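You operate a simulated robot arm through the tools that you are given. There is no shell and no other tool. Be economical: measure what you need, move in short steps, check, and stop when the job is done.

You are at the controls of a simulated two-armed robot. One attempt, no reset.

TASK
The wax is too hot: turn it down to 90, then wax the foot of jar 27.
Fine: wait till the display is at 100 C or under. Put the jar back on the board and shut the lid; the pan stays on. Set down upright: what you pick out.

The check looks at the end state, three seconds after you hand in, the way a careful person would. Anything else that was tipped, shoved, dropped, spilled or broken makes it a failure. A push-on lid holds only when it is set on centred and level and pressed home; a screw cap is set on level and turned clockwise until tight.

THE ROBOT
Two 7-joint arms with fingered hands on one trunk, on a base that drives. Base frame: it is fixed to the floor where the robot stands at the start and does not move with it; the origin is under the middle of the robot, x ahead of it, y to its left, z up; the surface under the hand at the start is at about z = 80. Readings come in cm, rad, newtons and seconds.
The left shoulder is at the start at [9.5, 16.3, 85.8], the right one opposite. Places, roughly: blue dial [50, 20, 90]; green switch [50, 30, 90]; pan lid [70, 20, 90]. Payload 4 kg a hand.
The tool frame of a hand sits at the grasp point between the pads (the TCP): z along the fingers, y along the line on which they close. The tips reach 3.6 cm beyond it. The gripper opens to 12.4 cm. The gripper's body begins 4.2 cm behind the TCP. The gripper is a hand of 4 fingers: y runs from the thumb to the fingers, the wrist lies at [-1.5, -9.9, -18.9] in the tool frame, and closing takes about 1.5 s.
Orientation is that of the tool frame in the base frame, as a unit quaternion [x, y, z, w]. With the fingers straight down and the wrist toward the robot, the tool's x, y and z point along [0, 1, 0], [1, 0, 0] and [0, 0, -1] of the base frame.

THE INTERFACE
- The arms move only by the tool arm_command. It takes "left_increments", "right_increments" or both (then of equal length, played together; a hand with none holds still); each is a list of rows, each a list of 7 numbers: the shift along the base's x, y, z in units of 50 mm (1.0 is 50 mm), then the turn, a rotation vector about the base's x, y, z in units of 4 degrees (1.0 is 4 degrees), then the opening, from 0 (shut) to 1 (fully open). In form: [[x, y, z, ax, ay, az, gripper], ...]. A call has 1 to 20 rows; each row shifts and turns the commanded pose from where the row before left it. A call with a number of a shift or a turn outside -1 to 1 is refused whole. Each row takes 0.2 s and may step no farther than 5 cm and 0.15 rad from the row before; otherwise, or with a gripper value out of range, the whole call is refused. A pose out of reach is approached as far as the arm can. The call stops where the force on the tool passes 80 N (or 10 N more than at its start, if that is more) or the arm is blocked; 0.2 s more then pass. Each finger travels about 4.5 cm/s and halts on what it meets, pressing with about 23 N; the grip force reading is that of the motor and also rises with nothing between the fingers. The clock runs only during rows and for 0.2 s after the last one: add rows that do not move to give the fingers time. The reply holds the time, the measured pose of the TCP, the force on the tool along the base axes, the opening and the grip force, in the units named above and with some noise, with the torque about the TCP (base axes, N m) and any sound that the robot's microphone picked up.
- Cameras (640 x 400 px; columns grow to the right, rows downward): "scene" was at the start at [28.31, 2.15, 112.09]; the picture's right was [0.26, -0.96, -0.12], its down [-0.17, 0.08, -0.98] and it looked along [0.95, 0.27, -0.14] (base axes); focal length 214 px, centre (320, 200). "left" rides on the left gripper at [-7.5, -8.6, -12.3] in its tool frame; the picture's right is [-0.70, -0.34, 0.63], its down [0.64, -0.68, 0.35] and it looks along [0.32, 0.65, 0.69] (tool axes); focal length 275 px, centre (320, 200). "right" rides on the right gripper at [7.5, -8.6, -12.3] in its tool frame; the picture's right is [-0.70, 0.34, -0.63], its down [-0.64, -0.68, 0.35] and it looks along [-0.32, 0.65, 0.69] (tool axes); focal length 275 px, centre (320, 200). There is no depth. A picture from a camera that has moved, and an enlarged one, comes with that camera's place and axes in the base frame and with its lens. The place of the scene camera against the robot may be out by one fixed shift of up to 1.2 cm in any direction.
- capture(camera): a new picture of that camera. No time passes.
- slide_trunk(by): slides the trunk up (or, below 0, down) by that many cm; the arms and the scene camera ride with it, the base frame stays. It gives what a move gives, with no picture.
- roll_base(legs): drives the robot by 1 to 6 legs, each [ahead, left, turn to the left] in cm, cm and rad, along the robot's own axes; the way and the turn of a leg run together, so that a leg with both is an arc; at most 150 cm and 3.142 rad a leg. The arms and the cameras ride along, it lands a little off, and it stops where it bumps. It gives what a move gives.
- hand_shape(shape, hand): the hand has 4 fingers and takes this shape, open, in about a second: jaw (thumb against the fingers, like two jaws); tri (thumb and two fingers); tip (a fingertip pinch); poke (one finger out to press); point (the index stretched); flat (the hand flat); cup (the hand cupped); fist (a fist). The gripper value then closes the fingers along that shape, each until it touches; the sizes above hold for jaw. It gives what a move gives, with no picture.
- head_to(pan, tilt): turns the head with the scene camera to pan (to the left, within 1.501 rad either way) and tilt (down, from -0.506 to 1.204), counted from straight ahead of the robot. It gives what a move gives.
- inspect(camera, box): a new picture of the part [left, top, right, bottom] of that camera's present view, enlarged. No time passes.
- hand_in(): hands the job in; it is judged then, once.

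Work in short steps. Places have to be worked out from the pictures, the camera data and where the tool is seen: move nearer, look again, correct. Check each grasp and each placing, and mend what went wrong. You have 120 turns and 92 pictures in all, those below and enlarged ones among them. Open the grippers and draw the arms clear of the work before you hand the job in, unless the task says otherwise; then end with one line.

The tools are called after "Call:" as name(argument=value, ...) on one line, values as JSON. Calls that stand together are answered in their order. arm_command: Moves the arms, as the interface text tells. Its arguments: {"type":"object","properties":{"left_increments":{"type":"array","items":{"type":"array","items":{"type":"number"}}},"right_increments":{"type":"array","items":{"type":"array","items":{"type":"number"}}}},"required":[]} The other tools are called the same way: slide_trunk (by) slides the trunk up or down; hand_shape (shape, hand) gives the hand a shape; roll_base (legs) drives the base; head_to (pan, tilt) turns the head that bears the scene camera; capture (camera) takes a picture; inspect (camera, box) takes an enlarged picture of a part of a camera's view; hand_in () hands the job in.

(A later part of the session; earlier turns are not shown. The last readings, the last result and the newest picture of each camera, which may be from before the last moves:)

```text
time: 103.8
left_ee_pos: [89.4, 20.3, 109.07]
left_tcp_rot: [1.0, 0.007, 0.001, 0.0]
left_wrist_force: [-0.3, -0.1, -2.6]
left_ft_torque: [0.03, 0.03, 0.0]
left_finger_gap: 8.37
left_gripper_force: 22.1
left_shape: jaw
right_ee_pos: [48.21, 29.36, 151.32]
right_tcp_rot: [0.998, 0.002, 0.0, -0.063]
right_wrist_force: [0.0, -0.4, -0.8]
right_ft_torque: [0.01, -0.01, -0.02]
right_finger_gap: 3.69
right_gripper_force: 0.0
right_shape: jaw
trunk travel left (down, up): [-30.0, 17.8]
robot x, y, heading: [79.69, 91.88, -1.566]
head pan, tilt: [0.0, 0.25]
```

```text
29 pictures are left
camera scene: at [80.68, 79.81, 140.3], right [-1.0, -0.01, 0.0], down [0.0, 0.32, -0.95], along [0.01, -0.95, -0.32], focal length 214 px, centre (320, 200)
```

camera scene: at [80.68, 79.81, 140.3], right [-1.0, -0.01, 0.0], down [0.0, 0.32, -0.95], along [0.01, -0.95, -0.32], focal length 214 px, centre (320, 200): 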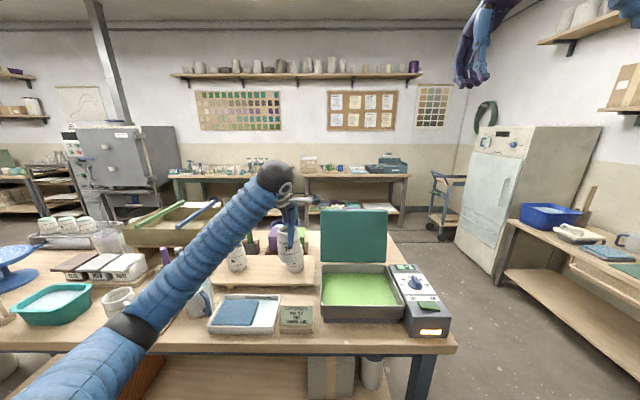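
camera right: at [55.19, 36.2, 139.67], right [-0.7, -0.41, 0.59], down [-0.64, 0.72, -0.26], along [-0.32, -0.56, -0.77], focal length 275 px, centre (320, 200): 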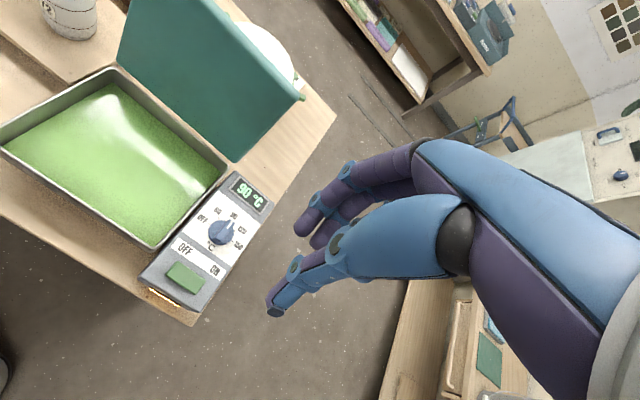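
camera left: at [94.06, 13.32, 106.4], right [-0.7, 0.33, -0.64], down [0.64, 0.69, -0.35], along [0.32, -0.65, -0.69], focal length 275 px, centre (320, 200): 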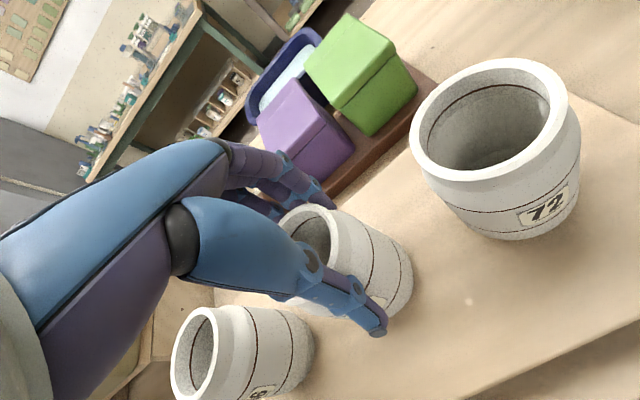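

Jar is held well and nothing disturbed. Now across to above the wax.

Call:
arm_command(left_increments=[[-0.5, 0, 0, 0, 0, 0, 0.3], [-0.6, 0, 0, 0, 0, 0, 0.3], [-0.6, 0, 0, 0, 0, 0, 0.3], [-0.6, 0, 0, 0, 0, 0, 0.3], [-0.6, 0, 0, 0, 0, 0, 0.3], [-0.6, 0, 0, 0, 0, 0, 0.3], [-0.6, 0, 0, 0, 0, 0, 0.3], [-0.3, 0, 0, 0, 0, 0, 0.3], [0, 0, 0, 0, 0, 0, 0.3]])

Call:
head_to(pan=-0.15, tilt=0.6)

Call:
capture(camera="scene")

Call:
capture(camera="left")

```text
time: 105.8
left_ee_pos: [67.31, 20.51, 109.01]
left_tcp_rot: [1.0, 0.005, 0.001, 0.0]
left_wrist_force: [0.4, -0.5, -3.9]
left_ft_torque: [0.01, 0.03, 0.02]
left_finger_gap: 8.36
left_gripper_force: 22.9
left_shape: jaw
right_ee_pos: [48.2, 29.39, 151.33]
right_tcp_rot: [0.998, 0.002, 0.0, -0.063]
right_wrist_force: [0.0, 1.1, 0.4]
right_ft_torque: [0.01, 0.0, -0.01]
right_finger_gap: 3.71
right_gripper_force: 0.0
right_shape: jaw
trunk travel left (down, up): [-30.0, 17.8]
robot x, y, heading: [79.78, 91.83, -1.564]
head pan, tilt: [0.0, 0.25]
```

```text
time: 106.6
left_ee_pos: [67.26, 20.51, 109.0]
left_tcp_rot: [1.0, 0.006, 0.001, 0.0]
left_wrist_force: [-0.2, -0.3, -3.2]
left_ft_torque: [0.03, 0.04, -0.01]
left_finger_gap: 8.36
left_gripper_force: 23.4
left_shape: jaw
right_ee_pos: [48.05, 29.33, 151.35]
right_tcp_rot: [0.998, 0.003, 0.0, -0.063]
right_wrist_force: [0.5, 0.0, -1.0]
right_ft_torque: [0.03, 0.01, -0.01]
right_finger_gap: 3.7
right_gripper_force: 0.2
right_shape: jaw
trunk travel left (down, up): [-30.0, 17.8]
robot x, y, heading: [79.81, 91.76, -1.563]
head pan, tilt: [-0.15, 0.6]
```

```text
28 pictures are left
camera scene: at [79.31, 80.67, 137.15], right [-0.99, 0.14, 0.01], down [0.08, 0.62, -0.78], along [-0.12, -0.77, -0.63], focal length 214 px, centre (320, 200)
```

scene: 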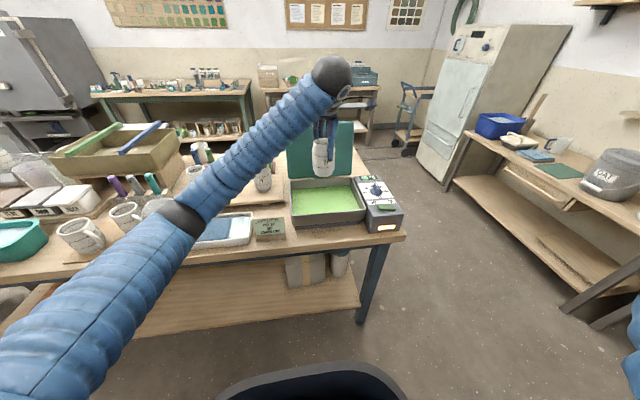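

```text
27 pictures are left
camera left: at [59.67, 29.04, 121.24], right [-0.7, 0.33, -0.64], down [0.64, 0.69, -0.35], along [0.32, -0.65, -0.69], focal length 275 px, centre (320, 200)
```

left: 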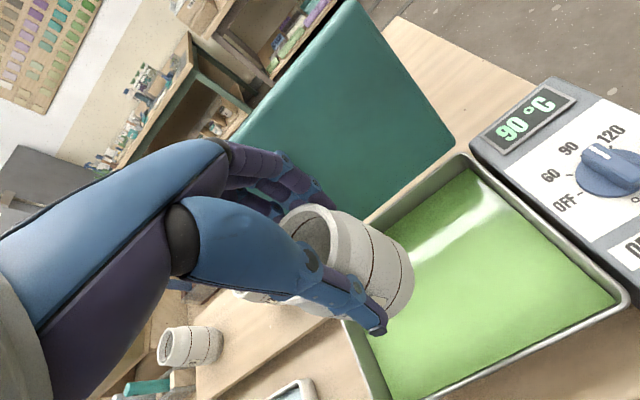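

90 °C on the display, jar over the pan. I lower it 10 cm to just above the wax.

Call:
arm_command(left_increments=[[0, 0, -0.5, 0, 0, 0, 0.3], [0, 0, -0.5, 0, 0, 0, 0.3], [0, 0, -0.5, 0, 0, 0, 0.3], [0, 0, -0.5, 0, 0, 0, 0.3], [0, 0, 0, 0, 0, 0, 0.3]])

Call:
inspect(camera="scene", box=[270, 110, 410, 240])

Call:
capture(camera="left")

```text
time: 107.8
left_ee_pos: [67.2, 20.38, 98.92]
left_tcp_rot: [1.0, 0.006, 0.001, 0.001]
left_wrist_force: [-0.5, 0.3, -3.0]
left_ft_torque: [0.0, -0.01, 0.01]
left_finger_gap: 8.4
left_gripper_force: 23.5
left_shape: jaw
right_ee_pos: [48.16, 29.44, 151.37]
right_tcp_rot: [0.998, 0.002, 0.0, -0.062]
right_wrist_force: [-0.8, -0.3, 0.0]
right_ft_torque: [-0.01, 0.01, 0.0]
right_finger_gap: 3.74
right_gripper_force: 0.0
right_shape: jaw
trunk travel left (down, up): [-30.0, 17.8]
robot x, y, heading: [80.01, 91.96, -1.565]
head pan, tilt: [-0.15, 0.6]
```

```text
3.08 times, centred on (340, 175) of scene
camera zoom: at [79.31, 80.7, 137.15], right [-0.99, 0.14, 0.01], down [0.08, 0.62, -0.78], along [-0.12, -0.77, -0.63], focal length 660 px, centre (258, 277)
```

zoom: 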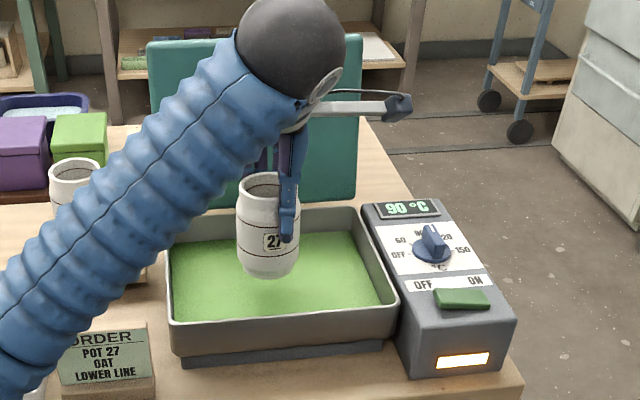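

```text
25 pictures are left
camera left: at [59.59, 29.06, 111.24], right [-0.7, 0.33, -0.64], down [0.64, 0.69, -0.35], along [0.32, -0.65, -0.69], focal length 275 px, centre (320, 200)
```

left: 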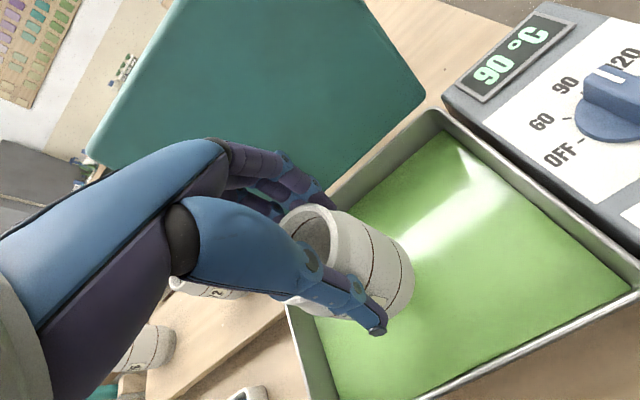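

Wax surface is about z 86, so the line should meet it at TCP ~91.4. I go down 5.5 cm first and check.

Call:
arm_command(left_increments=[[0, 0, -0.3, 0, 0, 0, 0.3], [0, 0, -0.3, 0, 0, 0, 0.3], [0, 0, -0.3, 0, 0, 0, 0.3], [0, 0, -0.2, 0, 0, 0, 0.3], [0, 0, 0, 0, 0, 0, 0.3]])

Call:
inspect(camera="scene", box=[290, 130, 370, 200])

Call:
inspect(camera="left", box=[240, 180, 480, 360])

```text
time: 109.0
left_ee_pos: [67.36, 20.61, 93.91]
left_tcp_rot: [1.0, 0.005, -0.001, 0.003]
left_wrist_force: [-1.2, 3.8, 25.9]
left_ft_torque: [-0.59, 0.02, -0.07]
left_finger_gap: 8.36
left_gripper_force: 23.0
left_shape: jaw
right_ee_pos: [48.16, 29.64, 151.58]
right_tcp_rot: [0.998, 0.002, 0.0, -0.062]
right_wrist_force: [0.7, -0.6, 0.1]
right_ft_torque: [0.0, -0.04, -0.01]
right_finger_gap: 3.71
right_gripper_force: 0.1
right_shape: jaw
trunk travel left (down, up): [-30.0, 17.8]
robot x, y, heading: [80.03, 92.08, -1.561]
head pan, tilt: [-0.15, 0.6]
```

```text
5.71 times, centred on (330, 165) of scene
camera zoom: at [79.3, 80.89, 137.2], right [-0.99, 0.14, 0.01], down [0.08, 0.62, -0.78], along [-0.12, -0.77, -0.63], focal length 1226 px, centre (263, 400)
```

zoom: 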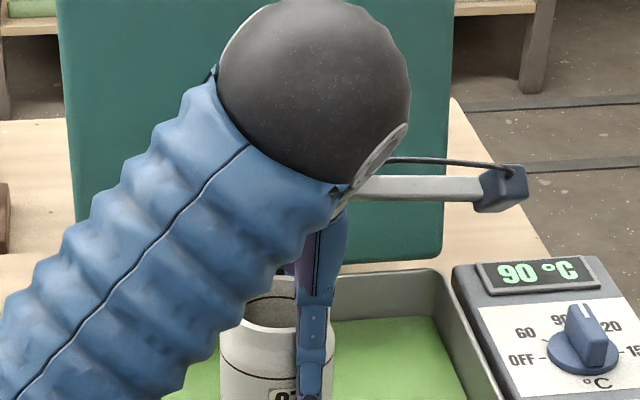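

```text
2.22 times, centred on (360, 270) of left
camera zoom: at [59.76, 29.25, 106.12], right [-0.7, 0.33, -0.64], down [0.64, 0.69, -0.35], along [0.32, -0.65, -0.69], focal length 612 px, centre (231, 44)
```

zoom: 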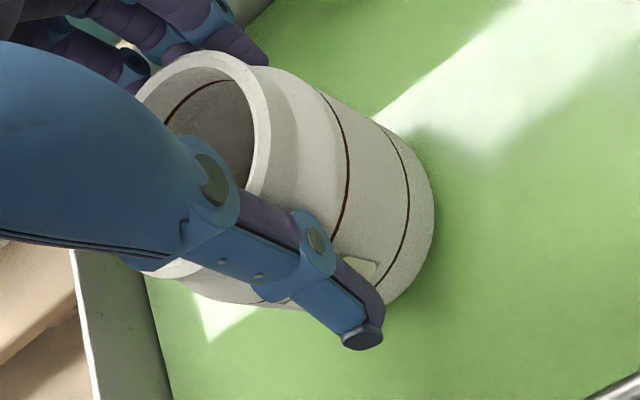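

Upward force of 26 N: something has touched. I look at where the wax level is on the jar.

Call:
inspect(camera="scene", box=[280, 160, 400, 250])

```text
4.44 times, centred on (340, 205) of scene
camera zoom: at [79.3, 80.89, 137.2], right [-0.99, 0.14, 0.01], down [0.08, 0.62, -0.78], along [-0.12, -0.77, -0.63], focal length 953 px, centre (231, 178)
```

zoom: 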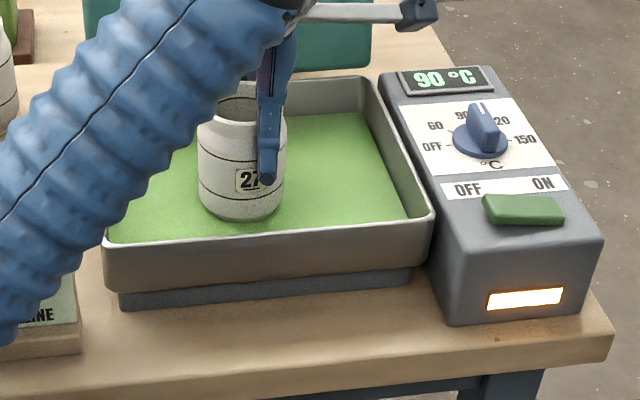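

The lower line is still ~1 cm above the wax. I check from the right-hand camera what is touching.

Call:
capture(camera="right")

Call:
inspect(camera="right", box=[20, 60, 260, 220])

```text
21 pictures are left
camera right: at [55.66, 36.59, 164.89], right [-0.7, -0.42, 0.59], down [-0.65, 0.72, -0.26], along [-0.31, -0.56, -0.77], focal length 275 px, centre (320, 200)
```

right: 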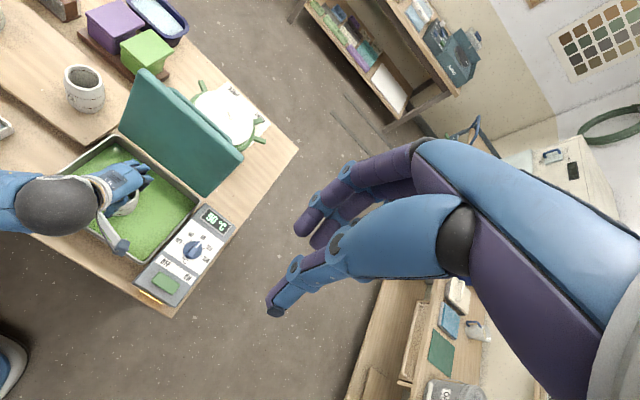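

```text
2.50 times, centred on (140, 140) of right
camera zoom: at [55.66, 36.59, 164.89], right [-0.7, -0.42, 0.59], down [-0.65, 0.72, -0.26], along [-0.31, -0.56, -0.77], focal length 688 px, centre (770, 350)
```

zoom: 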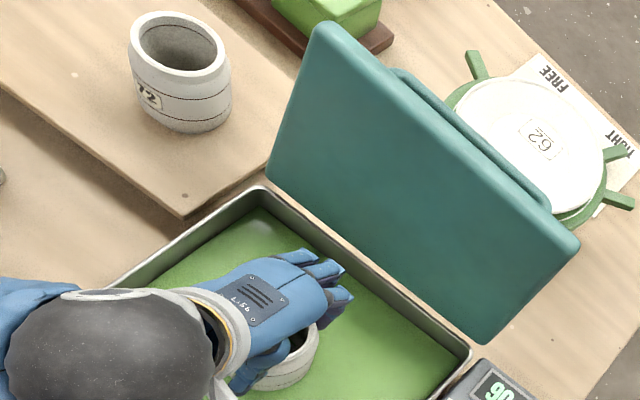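

The hand is clear of lid and walls, so the jar seems to have met the floor or a ledge. I lift 4 cm to read the wax mark on the jar.

Call:
arm_command(left_increments=[[0, 0, 0.2, 0, 0, 0, 0.3], [0, 0, 0.3, 0, 0, 0, 0.3], [0, 0, 0.3, 0, 0, 0, 0.3], [0, 0, 0.2, 0, 0, 0, 0.3], [0, 0, 0, 0, 0, 0, 0.3]])

Call:
inspect(camera="scene", box=[280, 140, 400, 240])

```text
time: 110.2
left_ee_pos: [67.23, 20.35, 98.41]
left_tcp_rot: [1.0, 0.004, 0.001, 0.002]
left_wrist_force: [-0.2, -0.1, -2.6]
left_ft_torque: [0.06, 0.02, 0.01]
left_finger_gap: 8.4
left_gripper_force: 23.1
left_shape: jaw
right_ee_pos: [48.1, 29.37, 151.39]
right_tcp_rot: [0.998, 0.002, 0.001, -0.063]
right_wrist_force: [0.2, -0.3, -0.8]
right_ft_torque: [0.01, 0.01, -0.04]
right_finger_gap: 3.68
right_gripper_force: 0.1
right_shape: jaw
trunk travel left (down, up): [-30.0, 17.8]
robot x, y, heading: [79.66, 91.96, -1.565]
head pan, tilt: [-0.15, 0.6]
```

```text
4.00 times, centred on (340, 190) of scene
camera zoom: at [79.3, 80.67, 137.14], right [-0.99, 0.14, 0.01], down [0.08, 0.62, -0.78], along [-0.12, -0.77, -0.63], focal length 858 px, centre (240, 240)
```

zoom: 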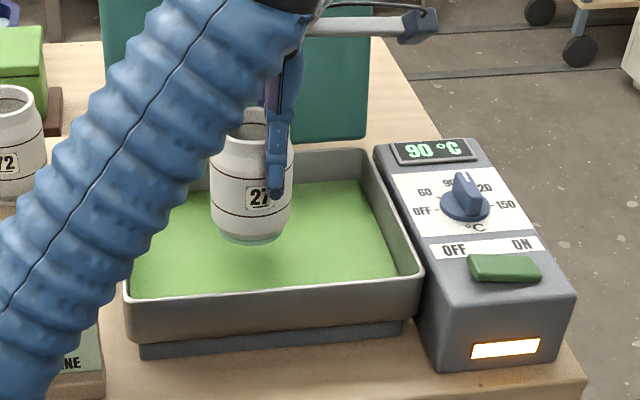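

The foot carries a green coat to a level band. The card's "OAT / lower line" is the later glaze (glaze bins on the table), and the pan is shallow so the floor sets the foot depth. I look closely at the coat.

Call:
inspect(camera="scene", box=[325, 165, 361, 205])

Call:
inspect(camera="left", box=[260, 180, 440, 340])

```text
10.00 times, centred on (343, 185) of scene
camera zoom: at [79.3, 80.67, 137.14], right [-0.99, 0.14, 0.01], down [0.08, 0.62, -0.78], along [-0.12, -0.77, -0.63], focal length 2145 px, centre (90, 350)
```

zoom: 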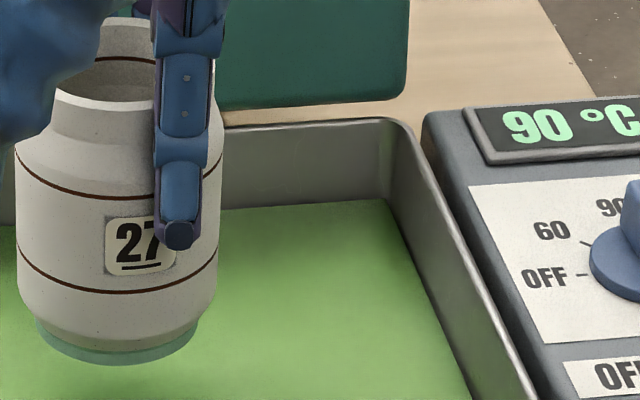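

```text
2.50 times, centred on (350, 260) of left
camera zoom: at [59.64, 28.89, 110.75], right [-0.7, 0.33, -0.64], down [0.64, 0.69, -0.35], along [0.32, -0.65, -0.69], focal length 688 px, centre (245, 50)
```

zoom: 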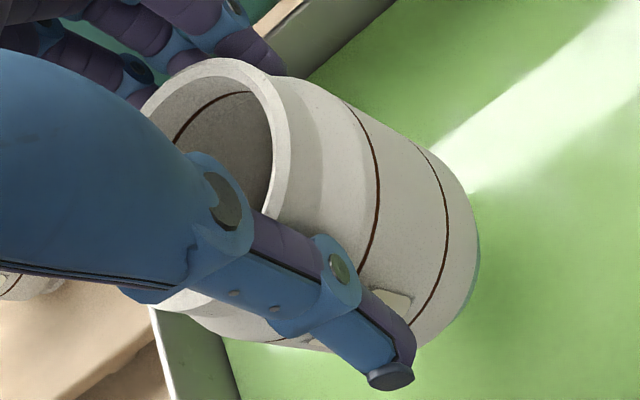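

The foot ring is evenly coated. I carry the jar back the same way to its spot on the board, stopping above it.

Call:
arm_command(left_increments=[[0, 0, 0.5, 0, 0, 0, 0.3], [0, 0, 0.6, 0, 0, 0, 0.3], [0, 0, 0.6, 0, 0, 0, 0.3], [0, 0, 0.45, 0, 0, 0, 0.3], [0.4, 0, 0, 0, 0, 0, 0.3], [0.6, 0, 0, 0, 0, 0, 0.3], [0.6, 0, 0, 0, 0, 0, 0.3], [0.6, 0, 0, 0, 0, 0, 0.3], [0.6, 0, 0, 0, 0, 0, 0.3], [0.6, 0, 0, 0, 0, 0, 0.3], [0.6, 0, 0, 0, 0, 0, 0.3], [0.45, 0, 0, 0, 0, 0, 0.3], [0.5, -0.4, 0, 0, 0, 0, 0.3], [0.5, -0.55, 0, 0, 0, 0, 0.3], [0.5, -0.55, 0, 0, 0, 0, 0.3], [0.5, -0.55, 0, 0, 0, 0, 0.3], [0.35, -0.55, 0, 0, 0, 0, 0.3], [0.1, -0.51, 0, 0, 0, 0, 0.3], [0, 0, 0, 0, 0, 0, 0.3]])

Call:
head_to(pan=0.1, tilt=0.5)

Call:
capture(camera="left")

```text
time: 114.2
left_ee_pos: [101.66, 4.97, 109.44]
left_tcp_rot: [1.0, 0.005, 0.001, 0.001]
left_wrist_force: [0.2, -0.2, -3.3]
left_ft_torque: [0.0, 0.05, 0.0]
left_finger_gap: 8.38
left_gripper_force: 22.7
left_shape: jaw
right_ee_pos: [48.32, 29.49, 151.48]
right_tcp_rot: [0.998, 0.003, 0.001, -0.062]
right_wrist_force: [-0.1, 0.7, -0.2]
right_ft_torque: [0.0, 0.04, -0.02]
right_finger_gap: 3.69
right_gripper_force: 0.0
right_shape: jaw
trunk travel left (down, up): [-30.0, 17.8]
robot x, y, heading: [79.46, 92.39, -1.564]
head pan, tilt: [-0.15, 0.6]
```

```text
time: 115.0
left_ee_pos: [101.74, 4.89, 109.28]
left_tcp_rot: [1.0, 0.004, 0.0, 0.001]
left_wrist_force: [0.6, 0.2, -2.8]
left_ft_torque: [0.03, 0.0, 0.04]
left_finger_gap: 8.35
left_gripper_force: 22.8
left_shape: jaw
right_ee_pos: [48.03, 29.39, 151.39]
right_tcp_rot: [0.998, 0.003, 0.0, -0.064]
right_wrist_force: [-0.1, -0.6, 0.5]
right_ft_torque: [0.0, 0.0, 0.03]
right_finger_gap: 3.7
right_gripper_force: 0.1
right_shape: jaw
trunk travel left (down, up): [-30.0, 17.8]
robot x, y, heading: [79.67, 91.86, -1.563]
head pan, tilt: [0.099, 0.499]
```

```text
16 pictures are left
camera left: at [94.11, 13.42, 121.51], right [-0.7, 0.33, -0.64], down [0.64, 0.69, -0.35], along [0.32, -0.65, -0.69], focal length 275 px, centre (320, 200)
```

left: 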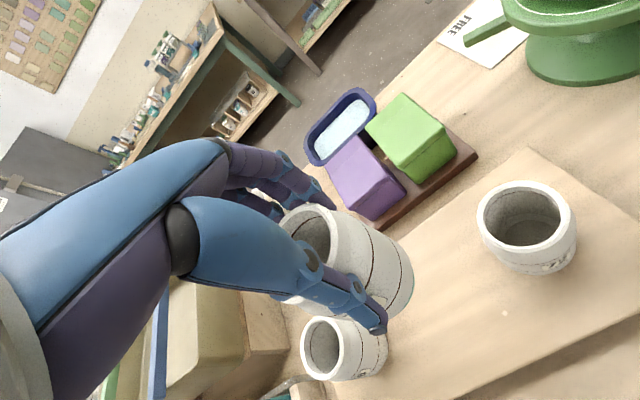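

Above its place. I lower to just above the board, then ease down.

Call:
arm_command(left_increments=[[0, 0, -0.5, 0, 0, 0, 0.3], [0, 0, -0.6, 0, 0, 0, 0.3], [0, 0, -0.6, 0, 0, 0, 0.3], [0, 0, -0.5, 0, 0, 0, 0.3], [0, 0, -0.4, 0, 0, 0, 0.3], [0, 0, -0.26, 0, 0, 0, 0.3], [0, 0, -0.05, 0, 0, 0, 0.3], [0, 0, -0.05, 0, 0, 0, 0.3], [0, 0, -0.05, 0, 0, 0, 0.3], [0, 0, 0, 0, 0, 0, 0.3]])

Call:
inspect(camera="scene", box=[200, 120, 380, 240])

```text
time: 117.2
left_ee_pos: [101.7, 5.08, 94.16]
left_tcp_rot: [1.0, 0.005, 0.0, 0.001]
left_wrist_force: [0.0, 0.0, -1.2]
left_ft_torque: [0.02, 0.04, 0.01]
left_finger_gap: 8.37
left_gripper_force: 22.8
left_shape: jaw
right_ee_pos: [48.27, 29.39, 151.37]
right_tcp_rot: [0.998, 0.001, 0.001, -0.063]
right_wrist_force: [0.1, -1.0, 0.3]
right_ft_torque: [-0.02, -0.03, 0.0]
right_finger_gap: 3.71
right_gripper_force: 0.0
right_shape: jaw
trunk travel left (down, up): [-30.0, 17.8]
robot x, y, heading: [79.84, 91.83, -1.558]
head pan, tilt: [0.099, 0.499]
```

```text
3.33 times, centred on (290, 180) of scene
camera zoom: at [81.55, 80.31, 138.02], right [-0.99, -0.11, -0.01], down [-0.05, 0.54, -0.84], along [0.09, -0.83, -0.55], focal length 715 px, centre (420, 267)
```

zoom: 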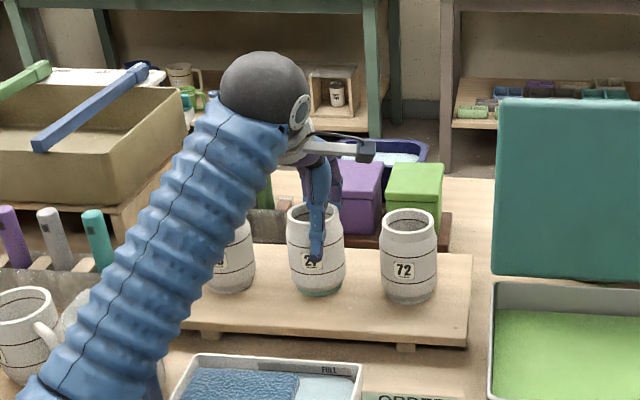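

Nearly touching; I ease a few more millimetres until the board takes the weight.

Call:
arm_command(left_increments=[[0, 0, -0.04, 0, 0, 0, 0.3], [0, 0, -0.04, 0, 0, 0, 0.3], [0, 0, 0, 0, 0, 0, 0.3]])

```text
time: 118.0
left_ee_pos: [101.59, 4.92, 94.18]
left_tcp_rot: [1.0, 0.005, 0.001, 0.003]
left_wrist_force: [-2.0, 2.1, 13.7]
left_ft_torque: [-0.33, 0.01, -0.05]
left_finger_gap: 8.37
left_gripper_force: 23.5
left_shape: jaw
right_ee_pos: [48.23, 29.6, 151.52]
right_tcp_rot: [0.998, 0.002, 0.001, -0.062]
right_wrist_force: [-0.2, -0.4, 0.0]
right_ft_torque: [-0.02, 0.0, 0.03]
right_finger_gap: 3.72
right_gripper_force: 0.1
right_shape: jaw
trunk travel left (down, up): [-30.0, 17.8]
robot x, y, heading: [79.75, 92.39, -1.565]
head pan, tilt: [0.099, 0.499]
```

The jar stands on the board (13.7 N). I back off 1.5 mm, open slowly and then rise straight up.

Call:
arm_command(left_increments=[[0, 0, 0.03, 0, 0, 0, 0.6], [0, 0, 0, 0, 0, 0, 0.7], [0, 0, 0, 0, 0, 0, 0.8], [0, 0, 0, 0, 0, 0, 0.9], [0, 0, 0, 0, 0, 0, 1], [0, 0, 0, 0, 0, 0, 1], [0, 0, 0, 0, 0, 0, 1], [0, 0, 0.3, 0, 0, 0, 1], [0, 0, 0.5, 0, 0, 0, 1], [0, 0, 0.5, 0, 0, 0, 1], [0, 0, 0.6, 0, 0, 0, 1], [0, 0, 0.6, 0, 0, 0, 1], [0, 0, 0.6, 0, 0, 0, 1], [0, 0, 0.6, 0, 0, 0, 1], [0, 0, 0.6, 0, 0, 0, 1], [0, 0, 0.6, 0, 0, 0, 1], [0, 0, 0, 0, 0, 0, 1]])

Call:
inspect(camera="scene", box=[160, 110, 400, 270])

```text
time: 121.6
left_ee_pos: [101.82, 4.72, 118.33]
left_tcp_rot: [1.0, 0.005, 0.001, 0.001]
left_wrist_force: [0.3, -0.1, 0.3]
left_ft_torque: [0.02, 0.02, 0.02]
left_finger_gap: 12.37
left_gripper_force: 0.0
left_shape: jaw
right_ee_pos: [48.23, 29.29, 151.42]
right_tcp_rot: [0.998, 0.002, 0.0, -0.064]
right_wrist_force: [0.6, 0.2, 0.4]
right_ft_torque: [0.02, 0.01, -0.01]
right_finger_gap: 3.69
right_gripper_force: 0.1
right_shape: jaw
trunk travel left (down, up): [-30.0, 17.8]
robot x, y, heading: [79.83, 91.89, -1.559]
head pan, tilt: [0.099, 0.499]
```

```text
2.50 times, centred on (280, 190) of scene
camera zoom: at [81.58, 80.28, 138.01], right [-0.99, -0.11, -0.01], down [-0.05, 0.54, -0.84], along [0.09, -0.83, -0.55], focal length 536 px, centre (420, 225)
```

zoom: 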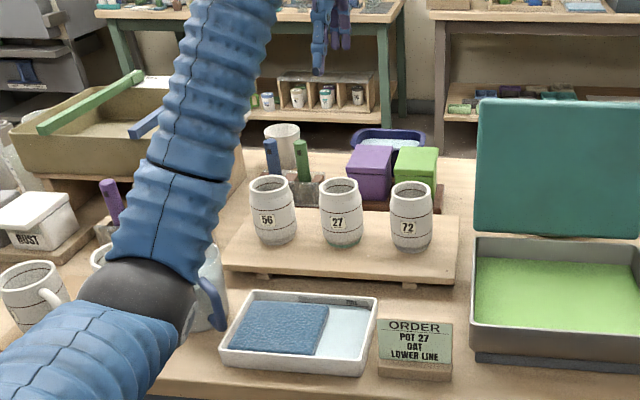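

Jar 27 stands upright in its place. Now the lid: with the trunk up, I move the right hand over and behind the lid, tilted as when I left the handle.

Call:
arm_command(right_increments=[[0.302, -0.526, -0.36, 0.76, 0, 0, 0.3], [0.302, -0.526, -0.36, 0.76, 0, 0, 0.3], [0.302, -0.526, -0.36, 0.76, 0, 0, 0.3], [0.302, -0.526, -0.36, 0.76, 0, 0, 0.3], [0.302, -0.526, -0.36, 0.76, 0, 0, 0.3], [0.302, -0.526, -0.36, 0.76, 0, 0, 0.3], [0.302, -0.526, -0.36, 0.76, 0, 0, 0.3], [0.302, -0.526, -0.36, 0.76, 0, 0, 0.3], [0.302, -0.526, -0.36, 0.76, 0, 0, 0.3], [0.302, -0.526, -0.36, 0.76, 0, 0, 0.3], [0.302, -0.526, -0.36, 0.76, 0, 0, 0.3], [0.302, -0.526, -0.36, 0.76, 0, 0, 0.3], [0.302, -0.526, -0.36, 0.76, 0, 0, 0.3], [0, 0, -0.56, 0, 0, 0, 0.3], [0, 0, -0.56, 0, 0, 0, 0.3], [0, 0, -0.56, 0, 0, 0, 0.3], [0, 0, -0.56, 0, 0, 0, 0.3], [0, 0, -0.56, 0, 0, 0, 0.3], [0, 0, 0, 0, 0, 0, 0.3]])

Call:
capture(camera="right")

```text
time: 125.6
left_ee_pos: [101.83, 4.93, 118.52]
left_tcp_rot: [1.0, 0.005, 0.0, 0.003]
left_wrist_force: [0.1, 0.2, -1.2]
left_ft_torque: [-0.02, 0.0, 0.0]
left_finger_gap: 12.35
left_gripper_force: 0.1
left_shape: jaw
right_ee_pos: [68.37, 2.91, 113.07]
right_tcp_rot: [0.92, 0.001, 0.003, -0.393]
right_wrist_force: [-4.1, -13.3, 49.5]
right_ft_torque: [-0.84, 0.73, 0.14]
right_finger_gap: 3.34
right_gripper_force: 0.1
right_shape: jaw
right hand out of reach, approached as far as the arm can: row 11, 12, 13
trunk travel left (down, up): [-30.0, 17.8]
robot x, y, heading: [79.89, 91.68, -1.56]
head pan, tilt: [0.099, 0.499]
```

```text
13 pictures are left
camera right: at [75.88, -0.11, 127.9], right [-0.7, -0.69, 0.19], down [-0.65, 0.72, 0.25], along [-0.31, 0.05, -0.95], focal length 275 px, centre (320, 200)
```

right: 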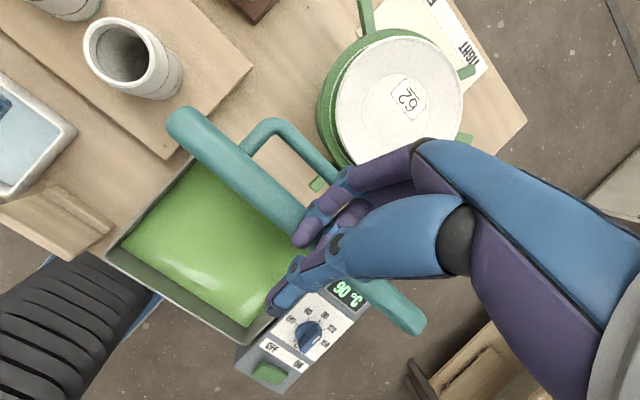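

The arm ran out of reach and presses on the lid's top edge. I raise the right hand, draw the left arm up and back, then drive 9 cm closer.

Call:
arm_command(right_increments=[[0, 0, 0.4, 0, 0, 0, 0.3], [0, 0, 0.6, 0, 0, 0, 0.3], [0, 0, 0.6, 0, 0, 0, 0.3], [0, 0, 0.6, -0.5, 0, 0, 0.3], [0, 0, 0.6, -0.5, 0, 0, 0.3], [0, 0, 0, 0, 0, 0, 0.3], [0, 0, 0, 0, 0, 0, 0.3]], left_increments=[[0, 0, 0.6, 0, 0, 0, 1], [0, 0.2, 0.6, 0, 0, 0, 1], [0, 0.5, 0.6, 0, 0, 0, 1], [0, 0.5, 0.6, 0, 0, 0, 1], [0, 0.5, 0.6, 0, 0, 0, 1], [0, 0.5, 0.6, 0, 0, 0, 1], [0, 0.5, 0.6, 0, 0, 0, 1]])

Call:
roll_base(legs=[[9, 0, 0]])

Call:
capture(camera="scene")

```text
time: 127.2
left_ee_pos: [101.69, 18.51, 139.6]
left_tcp_rot: [1.0, 0.005, 0.001, 0.001]
left_wrist_force: [-0.8, 0.3, 0.5]
left_ft_torque: [-0.02, -0.02, -0.01]
left_finger_gap: 12.37
left_gripper_force: 0.1
left_shape: jaw
right_ee_pos: [68.32, 2.97, 126.69]
right_tcp_rot: [0.932, 0.002, 0.001, -0.363]
right_wrist_force: [0.8, 0.8, 0.3]
right_ft_torque: [0.02, 0.0, -0.02]
right_finger_gap: 3.72
right_gripper_force: 0.0
right_shape: jaw
trunk travel left (down, up): [-30.0, 17.8]
robot x, y, heading: [79.55, 92.13, -1.562]
head pan, tilt: [0.099, 0.499]
```

```text
time: 128.3
left_ee_pos: [101.76, 9.25, 139.24]
left_tcp_rot: [1.0, 0.006, 0.0, 0.0]
left_wrist_force: [-0.7, 0.1, 0.2]
left_ft_torque: [0.03, 0.02, 0.02]
left_finger_gap: 12.36
left_gripper_force: 0.3
left_shape: jaw
right_ee_pos: [68.38, -6.27, 126.29]
right_tcp_rot: [0.931, 0.002, 0.001, -0.365]
right_wrist_force: [-0.2, 0.4, -0.1]
right_ft_torque: [0.04, -0.03, 0.01]
right_finger_gap: 3.73
right_gripper_force: 0.1
right_shape: jaw
trunk travel left (down, up): [-30.0, 17.8]
robot x, y, heading: [79.81, 83.29, -1.56]
head pan, tilt: [0.099, 0.499]
```

```text
12 pictures are left
camera scene: at [81.65, 71.31, 138.01], right [-0.99, -0.11, -0.01], down [-0.05, 0.54, -0.84], along [0.09, -0.83, -0.55], focal length 214 px, centre (320, 200)
```

scene: 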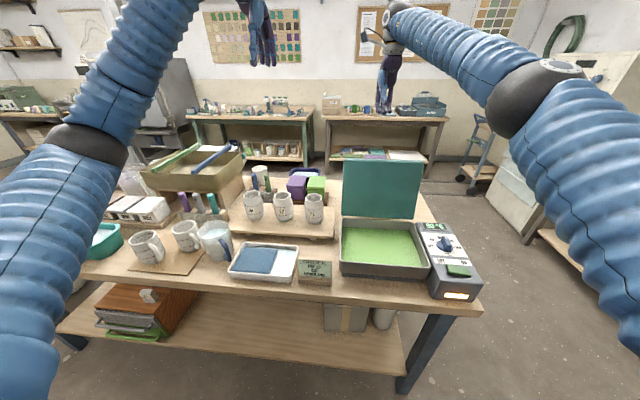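

Everything is in order and reach is better. I lower behind the lid to just short of the handle and look.

Call:
arm_command(right_increments=[[-0.1, 0, -0.5, 0, 0, 0, 0.3], [0, 0, -0.6, 0, 0, 0, 0.3], [0, 0, -0.6, 0, 0, 0, 0.3], [0, 0.3, -0.5, 0, 0, 0, 0.3], [0, 0.34, -0.5, 0, 0, 0, 0.3], [0, 0, 0, 0, 0, 0, 0.3]])

Call:
capture(camera="right")

```text
time: 129.7
left_ee_pos: [101.89, 9.55, 139.42]
left_tcp_rot: [1.0, 0.006, 0.001, 0.001]
left_wrist_force: [-0.4, -0.4, -0.1]
left_ft_torque: [0.0, 0.0, 0.02]
left_finger_gap: 12.36
left_gripper_force: 0.1
left_shape: jaw
right_ee_pos: [67.89, -2.87, 112.9]
right_tcp_rot: [0.931, 0.002, 0.001, -0.364]
right_wrist_force: [-1.1, -0.6, 0.1]
right_ft_torque: [-0.07, -0.01, -0.04]
right_finger_gap: 3.74
right_gripper_force: 0.1
right_shape: jaw
trunk travel left (down, up): [-30.0, 17.8]
robot x, y, heading: [79.83, 83.26, -1.562]
head pan, tilt: [0.099, 0.499]
```

```text
11 pictures are left
camera right: at [75.4, -4.94, 127.86], right [-0.7, -0.68, 0.24], down [-0.65, 0.73, 0.21], along [-0.31, -0.01, -0.95], focal length 275 px, centre (320, 200)
```

right: 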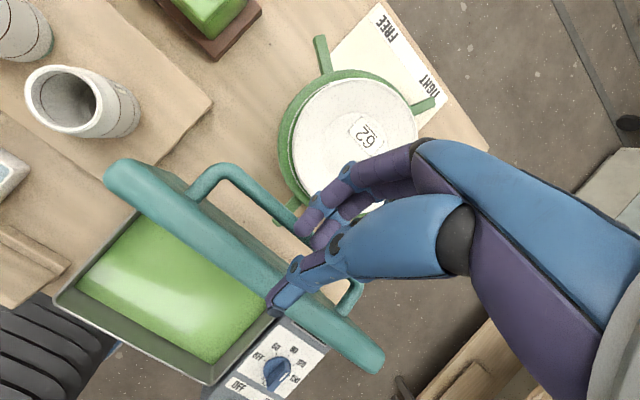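

The lid has leaned farther back than before; I refine its angle from the scene camera.

Call:
inspect(camera="scene", box=[320, 130, 480, 300])

Call:
inspect(camera="right", box=[90, 60, 450, 380])

```text
2.35 times, centred on (400, 215) of scene
camera zoom: at [81.68, 71.53, 138.03], right [-0.99, -0.11, -0.01], down [-0.05, 0.54, -0.84], along [0.09, -0.83, -0.54], focal length 505 px, centre (132, 165)
```

zoom: 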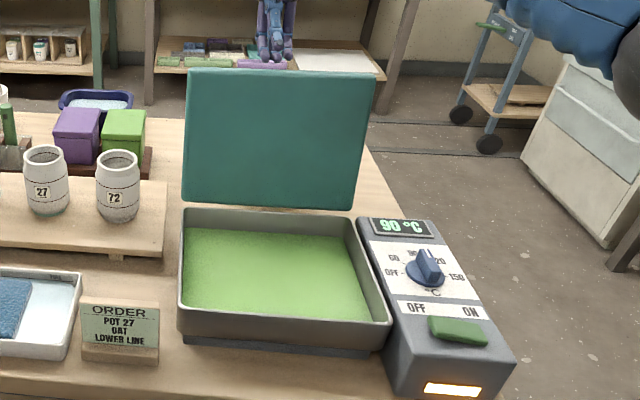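

```text
1.25 times, centred on (270, 220) of right
camera zoom: at [75.4, -4.94, 127.86], right [-0.7, -0.68, 0.24], down [-0.65, 0.73, 0.21], along [-0.31, -0.01, -0.95], focal length 344 px, centre (382, 175)
```

zoom: 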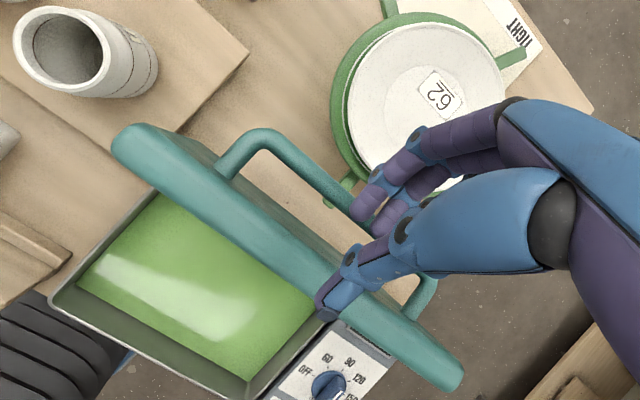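

The lid leans at ~109°, with the bar near y -1.4, z 102.5. I set the tilt to ~30°, back off, and then slide in along the finger direction over the bar.

Call:
arm_command(right_increments=[[0, -0.18, -0.21, -0.8, 0, 0, 0.3], [0, -0.18, -0.21, -0.8, 0, 0, 0.3], [0, -0.18, -0.21, -0.8, 0, 0, 0.3], [0, 0, 0, -0.8, 0, 0, 0.3], [0, 0.13, -0.23, 0, 0, 0, 0.3], [0, 0.13, -0.23, 0, 0, 0, 0.3], [0, 0.13, -0.23, 0, 0, 0, 0.3], [0, 0, 0, 0, 0, 0, 0.3]])

Call:
capture(camera="right")

```text
time: 131.5
left_ee_pos: [101.74, 9.46, 139.39]
left_tcp_rot: [1.0, 0.006, 0.001, 0.001]
left_wrist_force: [-0.4, 0.0, 0.7]
left_ft_torque: [0.02, 0.0, 0.04]
left_finger_gap: 12.37
left_gripper_force: 0.0
left_shape: jaw
right_ee_pos: [67.77, -3.45, 106.32]
right_tcp_rot: [0.966, 0.001, 0.001, -0.257]
right_wrist_force: [-0.6, 0.2, -0.6]
right_ft_torque: [0.0, 0.0, 0.01]
right_finger_gap: 3.7
right_gripper_force: 0.0
right_shape: jaw
trunk travel left (down, up): [-30.0, 17.8]
robot x, y, heading: [79.57, 83.2, -1.562]
head pan, tilt: [0.099, 0.499]
```

```text
8 pictures are left
camera right: at [75.43, -2.3, 121.34], right [-0.7, -0.61, 0.38], down [-0.65, 0.76, 0.04], along [-0.31, -0.22, -0.92], focal length 275 px, centre (320, 200)
```

right: 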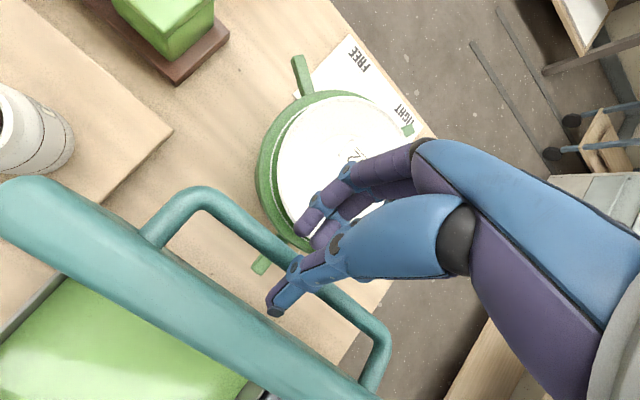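

The bar lies between thumb and fingers. I slide in 1.5 cm more and close on it.

Call:
arm_command(right_increments=[[0, 0.03, -0.13, 0, 0, 0, 0.3], [0, 0.03, -0.13, 0, 0, 0, 0.3], [0, 0, 0, 0, 0, 0, 0.2], [0, 0, 0, 0, 0, 0, 0.1], [0, 0, 0, 0, 0, 0, 0], [0, 0, 0, 0, 0, 0, 0], [0, 0, 0, 0, 0, 0, 0]])

Call:
capture(camera="right")

```text
time: 133.1
left_ee_pos: [101.97, 9.84, 139.66]
left_tcp_rot: [1.0, 0.006, 0.001, 0.002]
left_wrist_force: [0.0, -0.6, 0.9]
left_ft_torque: [0.02, 0.02, 0.02]
left_finger_gap: 12.36
left_gripper_force: 0.0
left_shape: jaw
right_ee_pos: [68.01, -3.04, 105.63]
right_tcp_rot: [0.967, 0.003, 0.002, -0.255]
right_wrist_force: [0.6, -16.1, 57.0]
right_ft_torque: [0.73, -0.15, 0.02]
right_finger_gap: 1.15
right_gripper_force: 23.4
right_shape: jaw
trunk travel left (down, up): [-30.0, 17.8]
robot x, y, heading: [79.39, 83.06, -1.564]
head pan, tilt: [0.099, 0.499]
```

```text
7 pictures are left
camera right: at [75.51, -1.73, 120.58], right [-0.7, -0.61, 0.38], down [-0.65, 0.76, 0.03], along [-0.31, -0.22, -0.92], focal length 275 px, centre (320, 200)
```

right: 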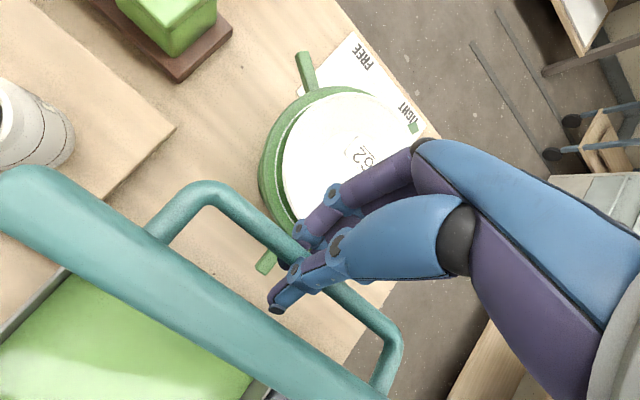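

Gripped (1.15 cm), but pressing down 57 N; I relieve by easing up and toward me slightly, starting the closing arc.

Call:
arm_command(right_increments=[[0, 0.04, 0.1, 0, 0, 0, 0], [0, 0.1, 0.08, 0, 0, 0, 0], [0, 0.12, 0.08, 0, 0, 0, 0], [0, 0, 0, 0, 0, 0, 0]])

```text
time: 134.1
left_ee_pos: [101.91, 9.57, 139.4]
left_tcp_rot: [1.0, 0.005, 0.0, 0.001]
left_wrist_force: [-0.5, -0.2, 0.4]
left_ft_torque: [-0.01, 0.03, 0.0]
left_finger_gap: 12.35
left_gripper_force: 0.1
left_shape: jaw
right_ee_pos: [67.94, -2.04, 106.35]
right_tcp_rot: [0.966, 0.002, 0.001, -0.259]
right_wrist_force: [-0.7, -10.8, 17.4]
right_ft_torque: [-0.02, -0.13, 0.01]
right_finger_gap: 0.86
right_gripper_force: 23.2
right_shape: jaw
trunk travel left (down, up): [-30.0, 17.8]
robot x, y, heading: [79.67, 83.46, -1.562]
head pan, tilt: [0.099, 0.499]
```

The grip is too near the tips and being squeezed out. I open, go ~2 cm deeper along the fingers (the plate is well below, at z ≈ 92), and close again.

Call:
arm_command(right_increments=[[0, -0.1, -0.05, 0, 0, 0, 0.15], [0, -0.06, -0.05, 0, 0, 0, 0.3], [0, -0.04, -0.04, 0, 0, 0, 0.32], [0, 0, 0, 0, 0, 0, 0.32], [0, 0.0, -0.18, 0, 0, 0, 0.32], [0, 0.0, -0.17, 0, 0, 0, 0.32], [0, 0, 0, 0, 0, 0, 0.32]])

Call:
arm_command(right_increments=[[0, 0, 0, 0, 0, 0, 0.2], [0, 0, 0, 0, 0, 0, 0.1], [0, 0, 0, 0, 0, 0, 0], [0, 0, 0, 0, 0, 0, 0], [0, 0, 0, 0, 0, 0, 0], [0, 0, 0, 0, 0, 0, 0]])

```text
time: 135.5
left_ee_pos: [101.97, 9.36, 139.36]
left_tcp_rot: [1.0, 0.006, 0.002, 0.001]
left_wrist_force: [0.1, -1.6, 1.0]
left_ft_torque: [0.03, -0.01, -0.01]
left_finger_gap: 12.35
left_gripper_force: 0.1
left_shape: jaw
right_ee_pos: [68.02, -3.38, 105.47]
right_tcp_rot: [0.969, 0.002, 0.007, -0.249]
right_wrist_force: [-0.5, -7.9, 36.8]
right_ft_torque: [0.44, -0.05, 0.02]
right_finger_gap: 4.29
right_gripper_force: 0.1
right_shape: jaw
trunk travel left (down, up): [-30.0, 17.8]
robot x, y, heading: [79.8, 83.13, -1.563]
head pan, tilt: [0.099, 0.499]
stopped in row 7 (right hand): the force on the tool passed its limit at 88 N (the readings are from after the stop); the commanded pose is now the measured one
```

```text
time: 136.9
left_ee_pos: [101.86, 9.96, 139.65]
left_tcp_rot: [1.0, 0.006, 0.001, 0.003]
left_wrist_force: [0.2, -0.4, 0.3]
left_ft_torque: [-0.05, 0.02, 0.02]
left_finger_gap: 12.38
left_gripper_force: 0.0
left_shape: jaw
right_ee_pos: [67.97, -2.91, 105.48]
right_tcp_rot: [0.968, 0.002, 0.005, -0.25]
right_wrist_force: [-0.7, -5.6, 48.6]
right_ft_torque: [0.67, -0.13, 0.03]
right_finger_gap: 1.35
right_gripper_force: 22.7
right_shape: jaw
trunk travel left (down, up): [-30.0, 17.8]
robot x, y, heading: [80.15, 82.82, -1.562]
head pan, tilt: [0.099, 0.499]
```

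The thumb is meeting the lid's top edge at this tilt. I back out, tilt to ~48° as worked before, and re-enter along the fingers.

Call:
arm_command(right_increments=[[0, 0, 0, 0, 0, 0, 0.2], [0, 0, 0, 0, 0, 0, 0.32], [0, -0.05, 0.1, 0, 0, 0, 0.32], [0, -0.11, 0.2, 0, 0, 0, 0.32], [0, -0.11, 0.2, 0, 0, 0, 0.32], [0, -0.11, 0.2, 0, 0, 0, 0.32], [0, -0.07, -0.1, 0.95, 0, 0, 0.32], [0, -0.07, -0.1, 0.95, 0, 0, 0.32], [0, -0.07, -0.1, 0.95, 0, 0, 0.32], [0, -0.07, -0.1, 0.95, 0, 0, 0.32], [0, 0, 0, 0.95, 0, 0, 0.32], [0, 0, 0, 0, 0, 0, 0.32]])

Call:
capture(camera="right")

```text
time: 139.5
left_ee_pos: [101.76, 9.46, 139.48]
left_tcp_rot: [1.0, 0.006, 0.0, 0.001]
left_wrist_force: [-0.5, -0.9, 0.1]
left_ft_torque: [0.04, 0.03, -0.01]
left_finger_gap: 12.38
left_gripper_force: 0.0
left_shape: jaw
right_ee_pos: [68.02, -6.52, 106.44]
right_tcp_rot: [0.913, 0.001, 0.005, -0.409]
right_wrist_force: [0.4, -0.7, 0.4]
right_ft_torque: [-0.01, -0.03, 0.03]
right_finger_gap: 3.96
right_gripper_force: 0.0
right_shape: jaw
trunk travel left (down, up): [-30.0, 17.8]
robot x, y, heading: [79.65, 83.01, -1.565]
head pan, tilt: [0.099, 0.499]
```

```text
6 pictures are left
camera right: at [75.41, -10.06, 121.16], right [-0.7, -0.7, 0.16], down [-0.65, 0.71, 0.27], along [-0.31, 0.08, -0.95], focal length 275 px, centre (320, 200)
```

right: 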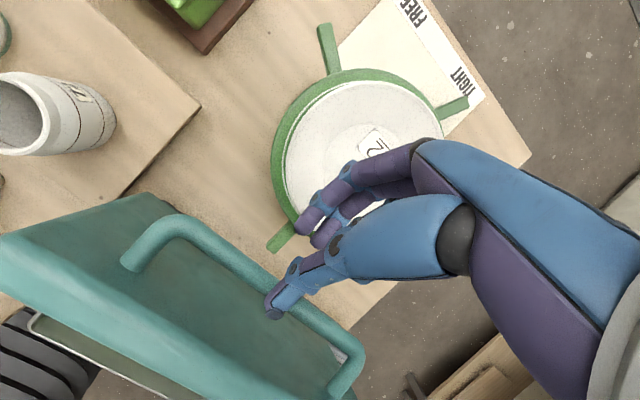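

Combining views the bar is near (-1.7, 103.8). I shift the hand slightly to centre on it and advance 3.5 cm along the fingers.

Call:
arm_command(right_increments=[[0, 0.08, 0.09, 0, 0, 0, 0.32], [0, 0.08, 0.09, 0, 0, 0, 0.32], [0, 0.13, -0.117, 0, 0, 0, 0.32], [0, 0.13, -0.117, 0, 0, 0, 0.32], [0, 0.13, -0.117, 0, 0, 0, 0.32], [0, 0.13, -0.117, 0, 0, 0, 0.32], [0, 0, 0, 0, 0, 0, 0.32]])

```text
time: 141.1
left_ee_pos: [101.98, 9.52, 139.44]
left_tcp_rot: [1.0, 0.007, 0.0, 0.002]
left_wrist_force: [0.1, 0.1, -0.9]
left_ft_torque: [-0.03, 0.01, 0.0]
left_finger_gap: 12.39
left_gripper_force: 0.1
left_shape: jaw
right_ee_pos: [68.01, -3.17, 105.29]
right_tcp_rot: [0.913, 0.001, 0.005, -0.408]
right_wrist_force: [0.5, -12.1, 21.4]
right_ft_torque: [0.36, -0.04, -0.05]
right_finger_gap: 4.28
right_gripper_force: 0.0
right_shape: jaw
trunk travel left (down, up): [-30.0, 17.8]
robot x, y, heading: [79.65, 82.92, -1.561]
head pan, tilt: [0.099, 0.499]
```

Fingertips now touch the lid behind the bar, so depth is enough. I back off 3 mm and close.

Call:
arm_command(right_increments=[[0, -0.045, 0.04, 0, 0, 0, 0.25], [0, 0, 0, 0, 0, 0, 0.1], [0, 0, 0, 0, 0, 0, 0], [0, 0, 0, 0, 0, 0, 0], [0, 0, 0, 0, 0, 0, 0], [0, 0, 0, 0, 0, 0, 0]])

```text
time: 142.5
left_ee_pos: [101.96, 9.52, 139.39]
left_tcp_rot: [1.0, 0.007, 0.001, 0.001]
left_wrist_force: [0.0, 0.8, -0.2]
left_ft_torque: [0.01, -0.01, -0.02]
left_finger_gap: 12.38
left_gripper_force: 0.1
left_shape: jaw
right_ee_pos: [68.03, -3.33, 105.32]
right_tcp_rot: [0.913, 0.002, 0.004, -0.408]
right_wrist_force: [0.1, -8.7, 12.6]
right_ft_torque: [0.09, -0.15, 0.01]
right_finger_gap: 1.2
right_gripper_force: 22.9
right_shape: jaw
trunk travel left (down, up): [-30.0, 17.8]
robot x, y, heading: [79.64, 83.46, -1.558]
head pan, tilt: [0.099, 0.499]
```

Good grip (1.2 cm). I follow the opening path backward, first to about vertical.

Call:
arm_command(right_increments=[[0, 0.17, 0.17, -0.08, 0, 0, 0], [0, 0.18, 0.16, -0.08, 0, 0, 0], [0, 0.2, 0.14, -0.08, 0, 0, 0], [0, 0.2, 0.13, -0.08, 0, 0, 0], [0, 0.21, 0.11, -0.08, 0, 0, 0], [0, 0, 0, 0, 0, 0, 0]])

```text
time: 143.9
left_ee_pos: [101.74, 9.13, 139.15]
left_tcp_rot: [1.0, 0.006, 0.0, 0.001]
left_wrist_force: [0.1, 0.5, 0.3]
left_ft_torque: [0.0, 0.0, -0.01]
left_finger_gap: 12.34
left_gripper_force: 0.0
left_shape: jaw
right_ee_pos: [67.86, 1.23, 108.27]
right_tcp_rot: [0.917, 0.002, 0.002, -0.398]
right_wrist_force: [-6.7, 12.1, -49.4]
right_ft_torque: [-0.54, 0.1, 0.12]
right_finger_gap: 0.37
right_gripper_force: 22.9
right_shape: jaw
trunk travel left (down, up): [-30.0, 17.8]
robot x, y, heading: [79.81, 83.28, -1.565]
head pan, tilt: [0.099, 0.499]
```

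The tool is now pulled down 49 N, so my arc is too high. I lower 5 mm and look.

Call:
arm_command(right_increments=[[0, 0, -0.08, 0, 0, 0, 0], [0, 0, -0.08, 0, 0, 0, 0], [0, 0, 0, 0, 0, 0, 0]])

Call:
capture(camera="right")

```text
time: 144.7
left_ee_pos: [101.67, 9.35, 139.49]
left_tcp_rot: [1.0, 0.006, 0.0, 0.002]
left_wrist_force: [-1.1, 0.8, 0.2]
left_ft_torque: [0.02, -0.05, 0.03]
left_finger_gap: 12.37
left_gripper_force: 0.0
left_shape: jaw
right_ee_pos: [67.99, 1.35, 108.15]
right_tcp_rot: [0.919, 0.002, 0.006, -0.395]
right_wrist_force: [-7.3, 3.6, -16.3]
right_ft_torque: [-0.18, 0.07, 0.13]
right_finger_gap: 0.58
right_gripper_force: 22.5
right_shape: jaw
trunk travel left (down, up): [-30.0, 17.8]
robot x, y, heading: [79.9, 83.04, -1.559]
head pan, tilt: [0.099, 0.499]
```

```text
5 pictures are left
camera right: at [75.3, -1.76, 122.87], right [-0.7, -0.69, 0.18], down [-0.65, 0.72, 0.25], along [-0.3, 0.06, -0.95], focal length 275 px, centre (320, 200)
```

right: 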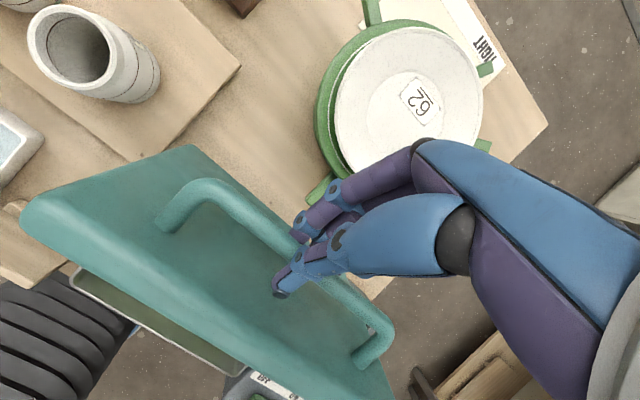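

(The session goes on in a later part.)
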